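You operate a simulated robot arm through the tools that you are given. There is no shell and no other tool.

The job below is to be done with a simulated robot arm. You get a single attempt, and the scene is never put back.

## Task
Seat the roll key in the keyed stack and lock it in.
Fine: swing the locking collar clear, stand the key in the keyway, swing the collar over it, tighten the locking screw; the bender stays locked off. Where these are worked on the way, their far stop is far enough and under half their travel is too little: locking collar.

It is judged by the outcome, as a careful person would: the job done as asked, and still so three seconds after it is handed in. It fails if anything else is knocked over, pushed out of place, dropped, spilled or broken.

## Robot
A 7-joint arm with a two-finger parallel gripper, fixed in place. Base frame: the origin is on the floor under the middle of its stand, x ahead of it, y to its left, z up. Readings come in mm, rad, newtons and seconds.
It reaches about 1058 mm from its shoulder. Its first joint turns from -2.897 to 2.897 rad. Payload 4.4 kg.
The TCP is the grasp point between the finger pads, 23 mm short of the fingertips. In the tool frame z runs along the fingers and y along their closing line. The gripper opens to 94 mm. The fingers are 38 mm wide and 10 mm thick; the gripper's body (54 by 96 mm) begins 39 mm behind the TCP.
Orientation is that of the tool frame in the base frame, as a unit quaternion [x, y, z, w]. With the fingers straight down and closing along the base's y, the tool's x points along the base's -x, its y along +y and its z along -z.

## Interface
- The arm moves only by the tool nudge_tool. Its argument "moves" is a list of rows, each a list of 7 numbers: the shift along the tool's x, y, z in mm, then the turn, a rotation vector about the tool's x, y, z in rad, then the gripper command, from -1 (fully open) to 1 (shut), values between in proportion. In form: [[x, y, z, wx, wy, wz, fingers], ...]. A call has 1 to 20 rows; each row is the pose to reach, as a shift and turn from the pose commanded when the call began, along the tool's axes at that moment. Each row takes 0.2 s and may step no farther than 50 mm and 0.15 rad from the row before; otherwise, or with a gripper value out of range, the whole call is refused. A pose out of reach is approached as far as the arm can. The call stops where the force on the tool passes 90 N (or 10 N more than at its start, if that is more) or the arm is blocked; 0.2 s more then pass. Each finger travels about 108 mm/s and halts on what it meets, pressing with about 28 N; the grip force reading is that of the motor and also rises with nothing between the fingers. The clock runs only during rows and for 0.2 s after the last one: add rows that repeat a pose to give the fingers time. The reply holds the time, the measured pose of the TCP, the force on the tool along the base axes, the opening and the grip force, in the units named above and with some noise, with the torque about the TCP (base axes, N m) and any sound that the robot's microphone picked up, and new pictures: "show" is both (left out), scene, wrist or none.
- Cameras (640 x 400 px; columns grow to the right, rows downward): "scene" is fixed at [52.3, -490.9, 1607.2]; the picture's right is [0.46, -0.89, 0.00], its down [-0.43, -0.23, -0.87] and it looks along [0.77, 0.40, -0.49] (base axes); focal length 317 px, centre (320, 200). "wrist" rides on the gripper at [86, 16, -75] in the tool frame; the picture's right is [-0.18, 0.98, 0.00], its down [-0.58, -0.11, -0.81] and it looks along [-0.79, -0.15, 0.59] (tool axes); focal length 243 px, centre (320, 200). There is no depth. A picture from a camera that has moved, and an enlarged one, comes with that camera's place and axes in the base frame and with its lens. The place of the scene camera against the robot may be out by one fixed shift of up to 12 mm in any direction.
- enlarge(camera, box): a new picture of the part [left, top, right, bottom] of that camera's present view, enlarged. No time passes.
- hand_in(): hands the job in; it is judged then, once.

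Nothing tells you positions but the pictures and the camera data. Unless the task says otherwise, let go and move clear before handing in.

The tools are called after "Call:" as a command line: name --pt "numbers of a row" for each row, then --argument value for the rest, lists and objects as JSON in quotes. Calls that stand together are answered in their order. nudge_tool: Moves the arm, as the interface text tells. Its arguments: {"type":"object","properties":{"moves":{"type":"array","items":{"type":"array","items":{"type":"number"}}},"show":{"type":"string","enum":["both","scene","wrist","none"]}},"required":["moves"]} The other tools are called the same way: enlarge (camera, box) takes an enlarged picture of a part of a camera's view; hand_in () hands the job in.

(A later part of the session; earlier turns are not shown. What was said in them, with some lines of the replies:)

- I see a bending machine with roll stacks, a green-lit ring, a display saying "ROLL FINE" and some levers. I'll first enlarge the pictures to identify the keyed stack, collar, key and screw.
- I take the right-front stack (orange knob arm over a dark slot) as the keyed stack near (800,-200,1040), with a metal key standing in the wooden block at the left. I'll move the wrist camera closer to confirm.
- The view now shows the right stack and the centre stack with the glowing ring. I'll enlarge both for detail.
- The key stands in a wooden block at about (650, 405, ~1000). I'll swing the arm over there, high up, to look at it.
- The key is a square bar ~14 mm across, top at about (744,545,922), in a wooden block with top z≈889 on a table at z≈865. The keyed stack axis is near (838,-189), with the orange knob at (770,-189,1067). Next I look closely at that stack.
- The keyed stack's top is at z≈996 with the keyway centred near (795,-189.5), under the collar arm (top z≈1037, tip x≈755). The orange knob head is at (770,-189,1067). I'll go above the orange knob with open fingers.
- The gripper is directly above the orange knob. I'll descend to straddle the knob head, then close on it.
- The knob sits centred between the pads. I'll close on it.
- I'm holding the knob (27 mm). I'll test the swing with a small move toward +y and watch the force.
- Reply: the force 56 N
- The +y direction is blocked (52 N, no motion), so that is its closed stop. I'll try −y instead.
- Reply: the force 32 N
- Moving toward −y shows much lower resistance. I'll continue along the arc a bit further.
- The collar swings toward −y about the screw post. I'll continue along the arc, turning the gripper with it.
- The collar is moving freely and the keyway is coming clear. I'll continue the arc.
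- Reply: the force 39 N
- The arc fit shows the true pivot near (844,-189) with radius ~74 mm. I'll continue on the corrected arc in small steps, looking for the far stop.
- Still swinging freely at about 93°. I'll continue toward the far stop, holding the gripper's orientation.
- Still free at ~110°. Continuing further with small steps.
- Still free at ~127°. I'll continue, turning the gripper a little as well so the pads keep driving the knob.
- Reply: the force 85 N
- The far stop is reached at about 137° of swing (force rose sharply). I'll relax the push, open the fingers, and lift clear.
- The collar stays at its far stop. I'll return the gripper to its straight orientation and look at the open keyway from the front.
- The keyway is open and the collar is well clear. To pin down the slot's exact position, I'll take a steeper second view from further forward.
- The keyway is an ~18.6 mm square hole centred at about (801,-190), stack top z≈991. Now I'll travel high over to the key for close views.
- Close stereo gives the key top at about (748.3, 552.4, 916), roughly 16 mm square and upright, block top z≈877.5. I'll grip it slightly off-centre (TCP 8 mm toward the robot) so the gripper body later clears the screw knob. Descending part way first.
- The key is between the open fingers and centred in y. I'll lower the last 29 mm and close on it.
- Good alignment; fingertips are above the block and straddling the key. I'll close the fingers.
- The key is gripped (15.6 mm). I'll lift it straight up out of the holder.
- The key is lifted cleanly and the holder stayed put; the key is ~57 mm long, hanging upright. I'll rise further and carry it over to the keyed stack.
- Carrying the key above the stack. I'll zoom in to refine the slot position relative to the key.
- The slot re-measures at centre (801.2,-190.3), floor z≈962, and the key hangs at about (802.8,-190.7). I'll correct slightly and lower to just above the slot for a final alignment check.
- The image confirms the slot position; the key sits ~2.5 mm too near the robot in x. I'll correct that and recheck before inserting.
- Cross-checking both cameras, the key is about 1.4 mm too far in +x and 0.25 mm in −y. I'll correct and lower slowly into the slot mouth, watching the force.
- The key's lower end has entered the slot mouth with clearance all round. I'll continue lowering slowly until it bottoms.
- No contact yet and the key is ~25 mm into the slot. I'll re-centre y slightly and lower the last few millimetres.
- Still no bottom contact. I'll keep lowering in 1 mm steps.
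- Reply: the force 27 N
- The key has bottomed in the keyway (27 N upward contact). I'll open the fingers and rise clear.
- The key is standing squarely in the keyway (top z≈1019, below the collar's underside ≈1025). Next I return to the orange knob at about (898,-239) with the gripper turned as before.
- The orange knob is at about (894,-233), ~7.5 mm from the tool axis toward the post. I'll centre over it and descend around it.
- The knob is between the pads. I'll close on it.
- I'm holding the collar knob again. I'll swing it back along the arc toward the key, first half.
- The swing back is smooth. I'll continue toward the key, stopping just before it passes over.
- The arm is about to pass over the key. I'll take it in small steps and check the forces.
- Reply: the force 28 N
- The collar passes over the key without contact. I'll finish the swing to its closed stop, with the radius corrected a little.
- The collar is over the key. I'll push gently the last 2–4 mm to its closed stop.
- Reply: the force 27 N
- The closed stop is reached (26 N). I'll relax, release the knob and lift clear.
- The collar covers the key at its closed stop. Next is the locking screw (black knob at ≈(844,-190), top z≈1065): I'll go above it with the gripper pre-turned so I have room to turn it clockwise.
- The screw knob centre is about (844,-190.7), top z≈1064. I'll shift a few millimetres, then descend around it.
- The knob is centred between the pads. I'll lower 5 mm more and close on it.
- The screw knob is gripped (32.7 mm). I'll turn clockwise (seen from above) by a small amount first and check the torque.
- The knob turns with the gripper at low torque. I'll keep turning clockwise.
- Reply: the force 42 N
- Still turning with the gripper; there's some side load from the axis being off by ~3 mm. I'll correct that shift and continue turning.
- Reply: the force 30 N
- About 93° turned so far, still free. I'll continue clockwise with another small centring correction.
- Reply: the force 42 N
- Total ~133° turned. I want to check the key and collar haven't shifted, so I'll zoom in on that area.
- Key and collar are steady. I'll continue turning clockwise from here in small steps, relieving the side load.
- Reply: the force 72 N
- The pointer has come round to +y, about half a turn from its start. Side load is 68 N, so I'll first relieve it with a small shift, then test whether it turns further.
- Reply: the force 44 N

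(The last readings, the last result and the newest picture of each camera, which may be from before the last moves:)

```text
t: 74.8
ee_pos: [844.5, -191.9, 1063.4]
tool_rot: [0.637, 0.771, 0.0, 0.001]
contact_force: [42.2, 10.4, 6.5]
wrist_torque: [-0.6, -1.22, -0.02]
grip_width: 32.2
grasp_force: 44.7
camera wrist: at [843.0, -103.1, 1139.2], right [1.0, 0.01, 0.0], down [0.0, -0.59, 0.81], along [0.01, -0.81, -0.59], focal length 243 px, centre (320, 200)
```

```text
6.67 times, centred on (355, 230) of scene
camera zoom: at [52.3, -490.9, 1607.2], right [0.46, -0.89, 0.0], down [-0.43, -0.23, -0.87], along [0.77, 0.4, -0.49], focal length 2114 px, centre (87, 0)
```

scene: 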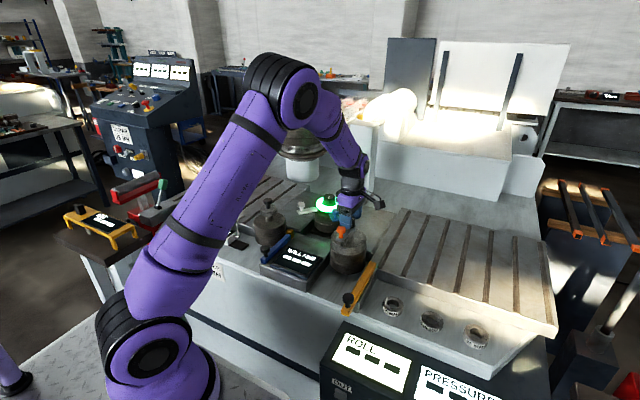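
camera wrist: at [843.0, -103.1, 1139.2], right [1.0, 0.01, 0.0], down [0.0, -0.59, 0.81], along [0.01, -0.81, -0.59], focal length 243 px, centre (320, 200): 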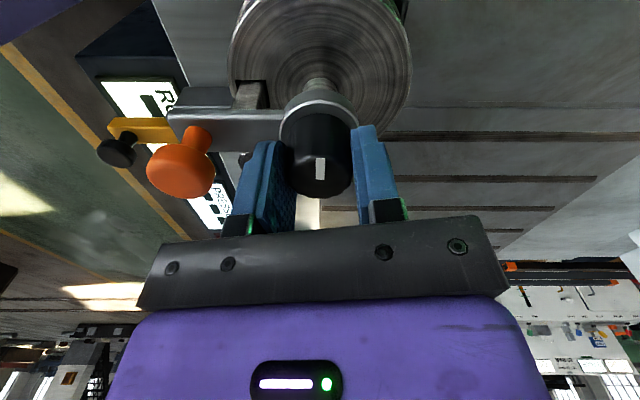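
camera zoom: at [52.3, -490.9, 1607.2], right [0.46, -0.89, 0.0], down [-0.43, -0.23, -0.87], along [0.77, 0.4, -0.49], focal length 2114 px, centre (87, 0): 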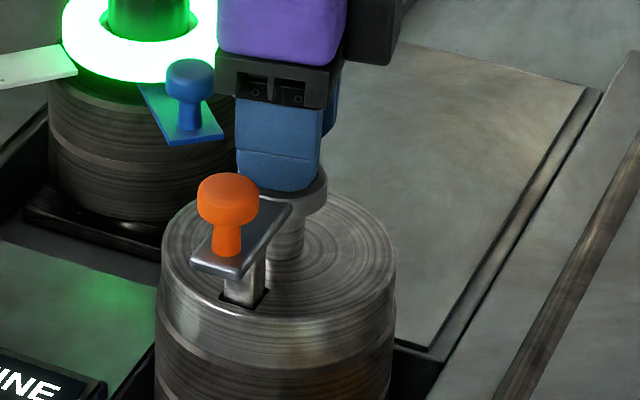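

I'll test with a little more clockwise turn to see whether the screw is at its stop.

Call:
nudge_tool --pt "0.3 2 0 0 0 0.08 1" --pt "0.3 2.5 0 0 0 0.16 1" --pt "0.3 2.5 0 0 0 0.24 1" --pt "0.3 2.5 0 0 0 0.24 1" --show "wrist"

Call:
enlarge --camera "wrist" --box '[240, 90, 410, 230]'

```text
t: 75.8
ee_pos: [844.7, -191.4, 1062.8]
tool_rot: [0.725, 0.688, 0.0, 0.001]
contact_force: [13.5, -9.2, 23.8]
wrist_torque: [-0.22, 0.01, 0.01]
grip_width: 32.5
grasp_force: 45.0
camera wrist: at [864.0, -105.6, 1139.3], right [0.97, -0.23, 0.0], down [-0.14, -0.57, 0.81], along [-0.19, -0.78, -0.59], focal length 243 px, centre (320, 200)
```

wrist: 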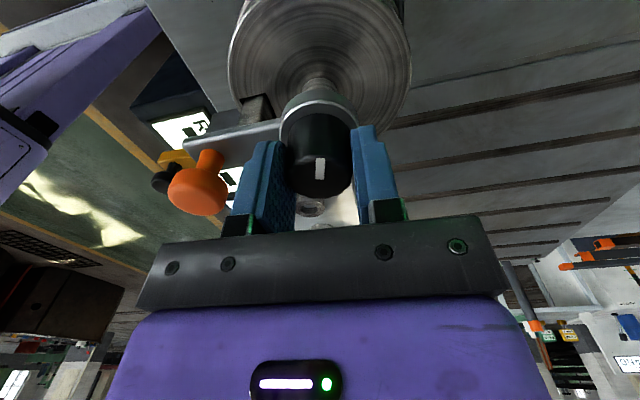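

```text
2.86 times, centred on (325, 160) of wrist
camera zoom: at [864.0, -105.6, 1139.3], right [0.97, -0.23, 0.0], down [-0.14, -0.57, 0.81], along [-0.19, -0.78, -0.59], focal length 693 px, centre (306, 314)
```

zoom: 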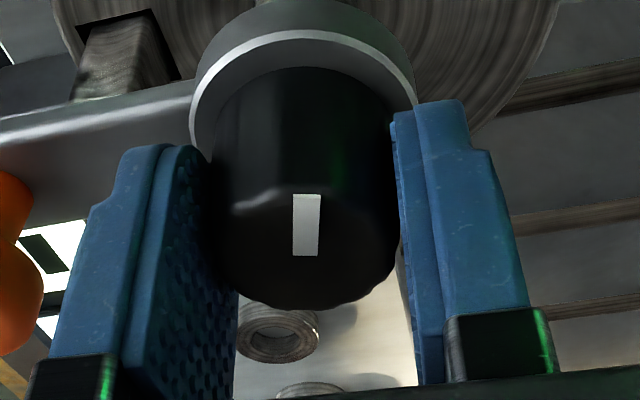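

It still turns freely with the gripper, so the screw isn't at its stop yet. I'll continue clockwise.

Call:
nudge_tool --pt "0 0 0.5 0 0 0.12 1" --pt "0 0 1 0 0 0.24 1" --pt "0 0 1 0 0 0.36 1" --pt "0 0 1 0 0 0.48 1" --pt "0 0 1 0 0 0.48 1" --show "wrist"

Call:
enlarge --camera "wrist" --box '[240, 90, 410, 230]'

```text
t: 77.0
ee_pos: [846.2, -188.0, 1061.5]
tool_rot: [0.867, 0.498, 0.001, -0.001]
contact_force: [14.8, 1.8, 10.0]
wrist_torque: [0.06, -0.51, 0.31]
grip_width: 32.7
grasp_force: 44.8
camera wrist: at [902.5, -121.5, 1137.7], right [0.76, -0.65, 0.0], down [-0.39, -0.45, 0.81], along [-0.53, -0.61, -0.59], focal length 243 px, centre (320, 200)
```

wrist: 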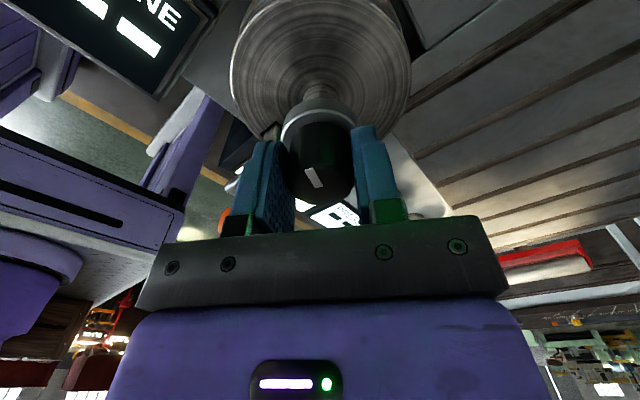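

```text
2.86 times, centred on (325, 160) of wrist
camera zoom: at [902.5, -121.5, 1137.7], right [0.76, -0.65, 0.0], down [-0.39, -0.45, 0.81], along [-0.53, -0.61, -0.59], focal length 693 px, centre (306, 314)
```

zoom: 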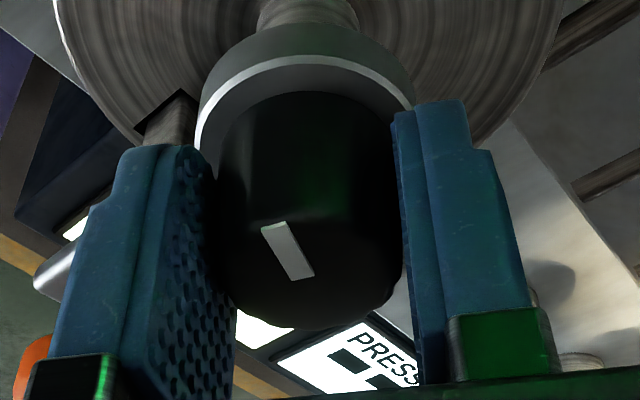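

The pointer now lags the gripper, which suggests the screw has come up against its stop. I'll turn a bit more to confirm.

Call:
nudge_tool --pt "0 0 0 0 0 0.08 1" --pt "0 0 0 0 0 0.16 1" --pt "0 0 0 0 0 0.24 1" --pt "0 0 0 0 0 0.24 1" --show "wrist"

Call:
enlarge --camera "wrist" --box '[240, 90, 410, 230]'

```text
t: 78.0
ee_pos: [845.0, -189.5, 1062.8]
tool_rot: [0.921, 0.39, -0.001, 0.0]
contact_force: [-2.6, -0.8, -2.7]
wrist_torque: [0.16, 0.06, 0.74]
grip_width: 33.1
grasp_force: 45.0
camera wrist: at [916.2, -138.7, 1137.6], right [0.58, -0.82, 0.0], down [-0.48, -0.34, 0.81], along [-0.66, -0.47, -0.59], focal length 243 px, centre (320, 200)
```

wrist: 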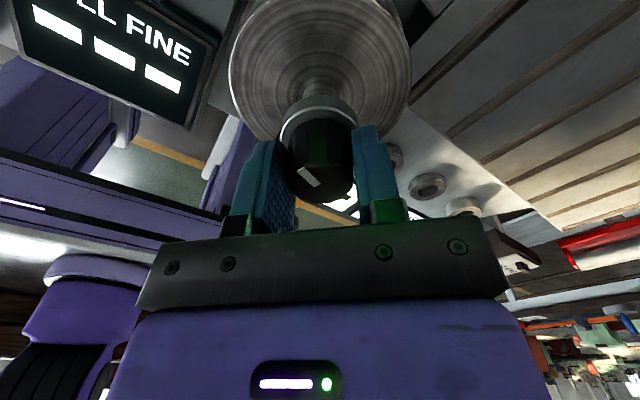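

```text
2.86 times, centred on (325, 160) of wrist
camera zoom: at [916.2, -138.7, 1137.6], right [0.58, -0.82, 0.0], down [-0.48, -0.34, 0.81], along [-0.66, -0.47, -0.59], focal length 693 px, centre (306, 314)
```

zoom: 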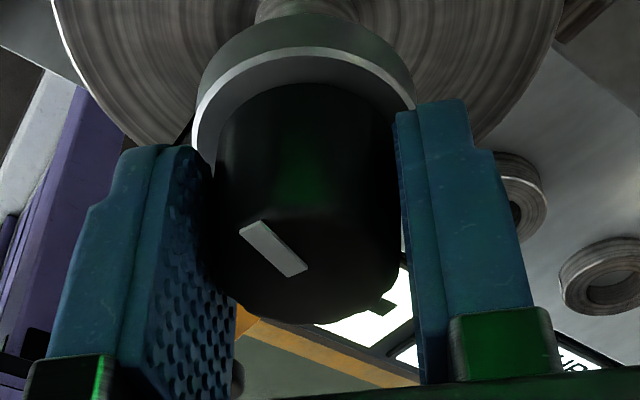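

Torque rises to 0.74 N·m and the pointer stays put at about the same angle, so the screw is tight against its stop (~195° turned). I'll release and lift clear.

Call:
nudge_tool --pt "0 0 0 0 0 0.18 1" --pt "0 0 0 0 0 0.18 0.1" --pt "0 0 0 0 0 0.18 -0.2" --pt "0 0 0 0 0 0.18 -0.2" --pt "0 0 -15 0 0 0.18 -0.2" --pt "0 0 -40 0 0 0.18 -0.2" --pt "0 0 -75 0 0 0.18 -0.2" --pt "0 0 -100 0 0 0.18 -0.2" --show "both"

Call:
enlarge --camera "scene" --box '[325, 200, 385, 260]'

```text
refused: row 1 steps farther than a row can; nothing moved
```

```text
6.67 times, centred on (355, 230) of scene
camera zoom: at [52.3, -490.9, 1607.2], right [0.46, -0.89, 0.0], down [-0.43, -0.23, -0.87], along [0.77, 0.4, -0.49], focal length 2114 px, centre (87, 0)
```

zoom: 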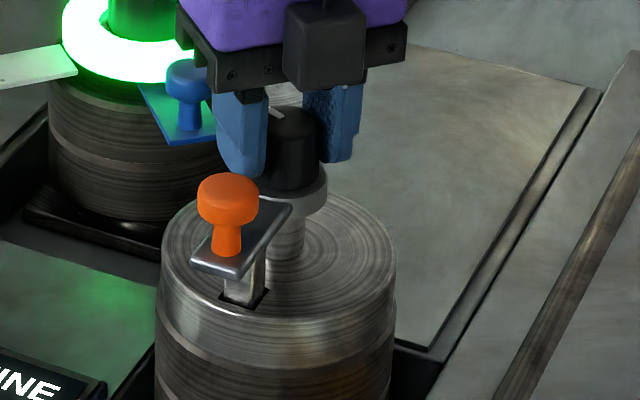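

The call was refused because the first turn step was too large; nothing moved. I'll simply open at the present pose and rise.

Call:
nudge_tool --pt "0 0 0 0 0 0 0.1" --pt "0 0 0 0 0 0 -0.2" --pt "0 0 0 0 0 0 -0.2" --pt "0 0 -15 0 0 0 -0.2" --pt "0 0 -40 0 0 0 -0.2" --pt "0 0 -75 0 0 0 -0.2" --pt "0 0 -100 0 0 0 -0.2" --pt "0 0 -100 0 0 0 -0.2" --show "both"

Call:
enlarge --camera "scene" --box '[325, 200, 385, 260]'

Call:
enlarge --camera "wrist" --box '[240, 0, 420, 180]'

```text
t: 79.8
ee_pos: [847.5, -188.3, 1162.9]
tool_rot: [0.92, 0.391, 0.0, 0.0]
contact_force: [0.7, -1.1, 0.4]
wrist_torque: [0.01, 0.02, -0.01]
grip_width: 56.1
grasp_force: 0.1
camera wrist: at [918.2, -137.3, 1238.0], right [0.58, -0.82, 0.0], down [-0.48, -0.34, 0.81], along [-0.66, -0.47, -0.59], focal length 243 px, centre (320, 200)
```

scene: 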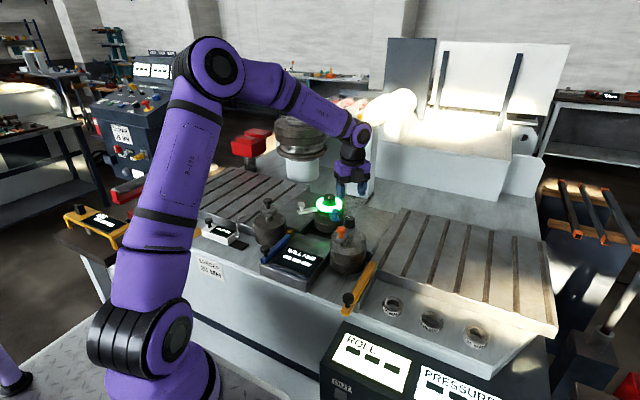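
wrist: 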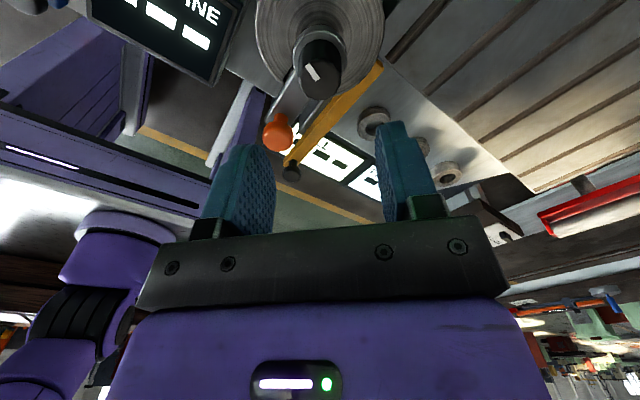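

```text
6.67 times, centred on (355, 230) of scene
camera zoom: at [52.3, -490.9, 1607.2], right [0.46, -0.89, 0.0], down [-0.43, -0.23, -0.87], along [0.77, 0.4, -0.49], focal length 2114 px, centre (87, 0)
```

zoom: 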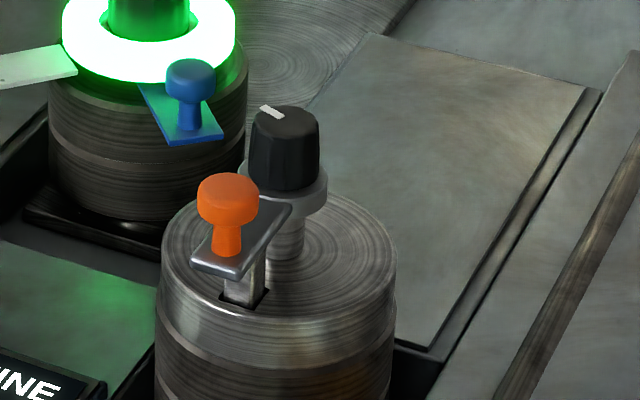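

```text
2.22 times, centred on (330, 90) of wrist
camera zoom: at [918.2, -137.3, 1238.0], right [0.58, -0.82, 0.0], down [-0.48, -0.34, 0.81], along [-0.66, -0.47, -0.59], focal length 539 px, centre (298, 444)
```

zoom: 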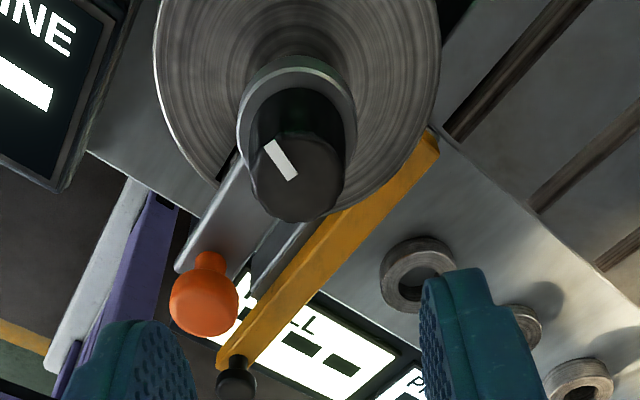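

Key, collar and tightened screw all look right, with the pointer staying at its stop after release. I'll rise and back away, returning the wrist to its straight pose.

Call:
nudge_tool --pt "0 0 -30 0 0 -0.13 -0.2" --pt "0 0 -60 0 0 -0.26 -0.2" --pt "-8 -8 -80 0 0 -0.39 -0.2" --pt "-17 -17 -80 0 0 -0.52 -0.2" --pt "-26 -27 -80 0 0 -0.65 -0.2" --pt "-35 -36 -80 0 0 -0.78 -0.2" --pt "-43 -45 -80 0 0 -0.91 -0.2" --pt "-52 -54 -80 0 0 -1.04 -0.2" --pt "-61 -63 -80 0 0 -1.17 -0.2" --pt "-69 -72 -80 0 0 -1.3 -0.2" --pt "-78 -81 -80 0 0 -1.43 -0.2" --pt "-87 -90 -80 0 0 -1.56 -0.2" --pt "-95 -99 -80 0 0 -1.69 -0.2" --pt "-104 -108 -80 0 0 -1.82 -0.2" --pt "-113 -117 -80 0 0 -1.95 -0.2" --pt "-121 -126 -80 0 0 -2.08 -0.2" --pt "-130 -135 -80 0 0 -2.21 -0.2" --pt "-138 -144 -80 0 0 -2.34 -0.2" --pt "-138 -144 -80 0 0 -2.34 -0.2" --show "both"

Call:
enlarge --camera "scene" --box '[280, 180, 400, 290]'

Call:
enlarge --camera "wrist" --box '[260, 60, 420, 220]'

Call:
enlarge --camera "scene" --box '[145, 180, 275, 260]'

```text
t: 83.8
ee_pos: [646.8, -187.8, 1242.1]
tool_rot: [-0.002, 1.0, 0.001, 0.0]
contact_force: [0.9, -0.7, 0.3]
wrist_torque: [0.02, -0.04, -0.01]
grip_width: 56.4
grasp_force: 0.1
camera wrist: at [558.8, -171.6, 1317.0], right [0.18, 0.98, 0.0], down [0.58, -0.11, 0.81], along [0.79, -0.15, -0.59], focal length 243 px, centre (320, 200)
```

scene: 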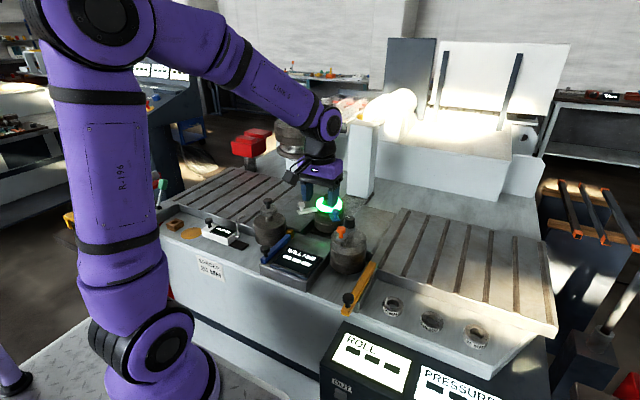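
wrist: 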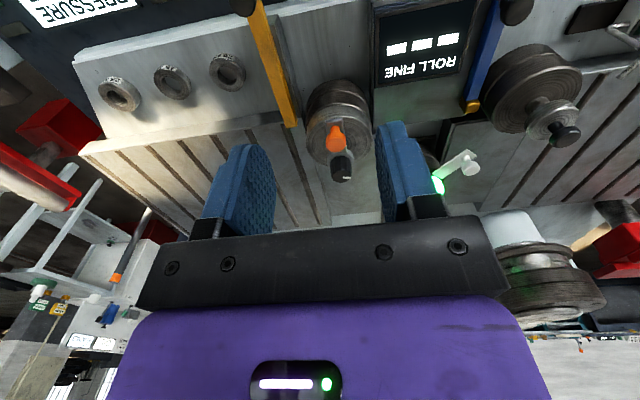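

```text
3.64 times, centred on (340, 235) of scene
camera zoom: at [52.3, -490.9, 1607.2], right [0.46, -0.89, 0.0], down [-0.43, -0.23, -0.87], along [0.77, 0.4, -0.49], focal length 1153 px, centre (247, 73)
```

zoom: 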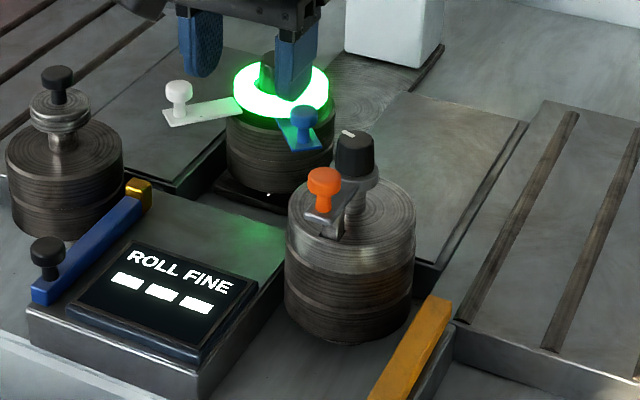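

```text
2.50 times, centred on (340, 140) of wrist
camera zoom: at [558.8, -171.6, 1317.0], right [0.18, 0.98, 0.0], down [0.58, -0.11, 0.81], along [0.79, -0.15, -0.59], focal length 606 px, centre (270, 350)
```

zoom: 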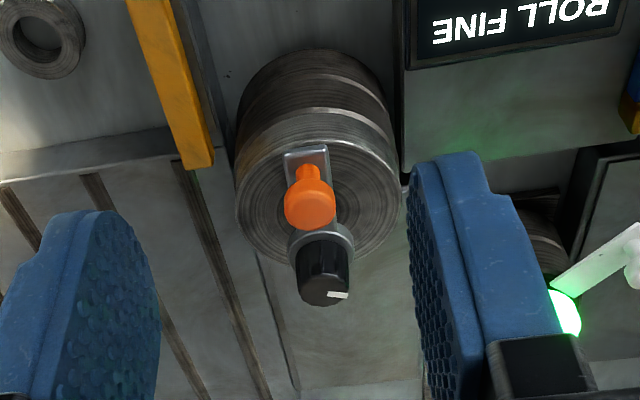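

```text
4.92 times, centred on (210, 220) of scene
camera zoom: at [52.3, -490.9, 1607.2], right [0.46, -0.89, 0.0], down [-0.43, -0.23, -0.87], along [0.77, 0.4, -0.49], focal length 1561 px, centre (862, 102)
```

zoom: 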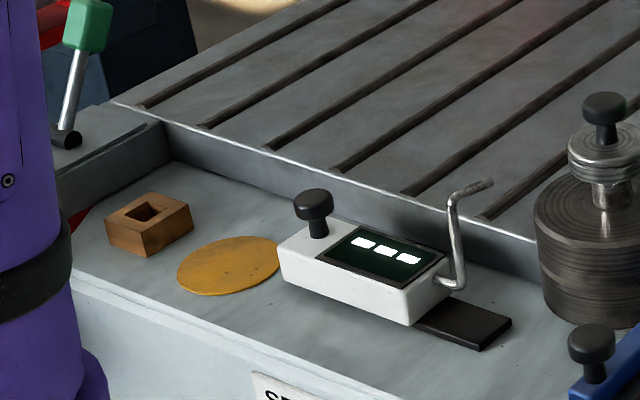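

Everything is in place: the key stands in the keyway under the closed collar, the screw is tight against its stop, and the levers, holder and other stacks look unchanged. The arm is clear, so I'm handing in.

Call:
hand_in

```text
The job is handed in.
```

The roll key is seated in the keyed stack, the locking collar is closed over it, and the locking screw is tightened. I've handed the job in, but no verdict came back.

- **Collar:** I swung it clear to its far stop, about 137°. After the key was in, I swung it back over the key to its closed stop without touching the key.
- **Key:** I lifted it from the wooden holder and lowered it into the keyway until it touched bottom. It stands upright under the collar arm.
- **Locking screw:** I turned it clockwise about 195–200°. There it stopped turning and the fingers slipped at about 0.74 N·m. I took that as its stop and did not grip it a second time to check.
- **Everything else:** I did not touch the centre stack, which has the lit green ring and the white and blue arms, or the green-handled lever. The last pictures show them, the holder and the other stacks where they were. I took leaving these alone to mean the bender stayed locked off; nothing in view shows the lock state for certain.

The arm let go and moved clear before I handed in.
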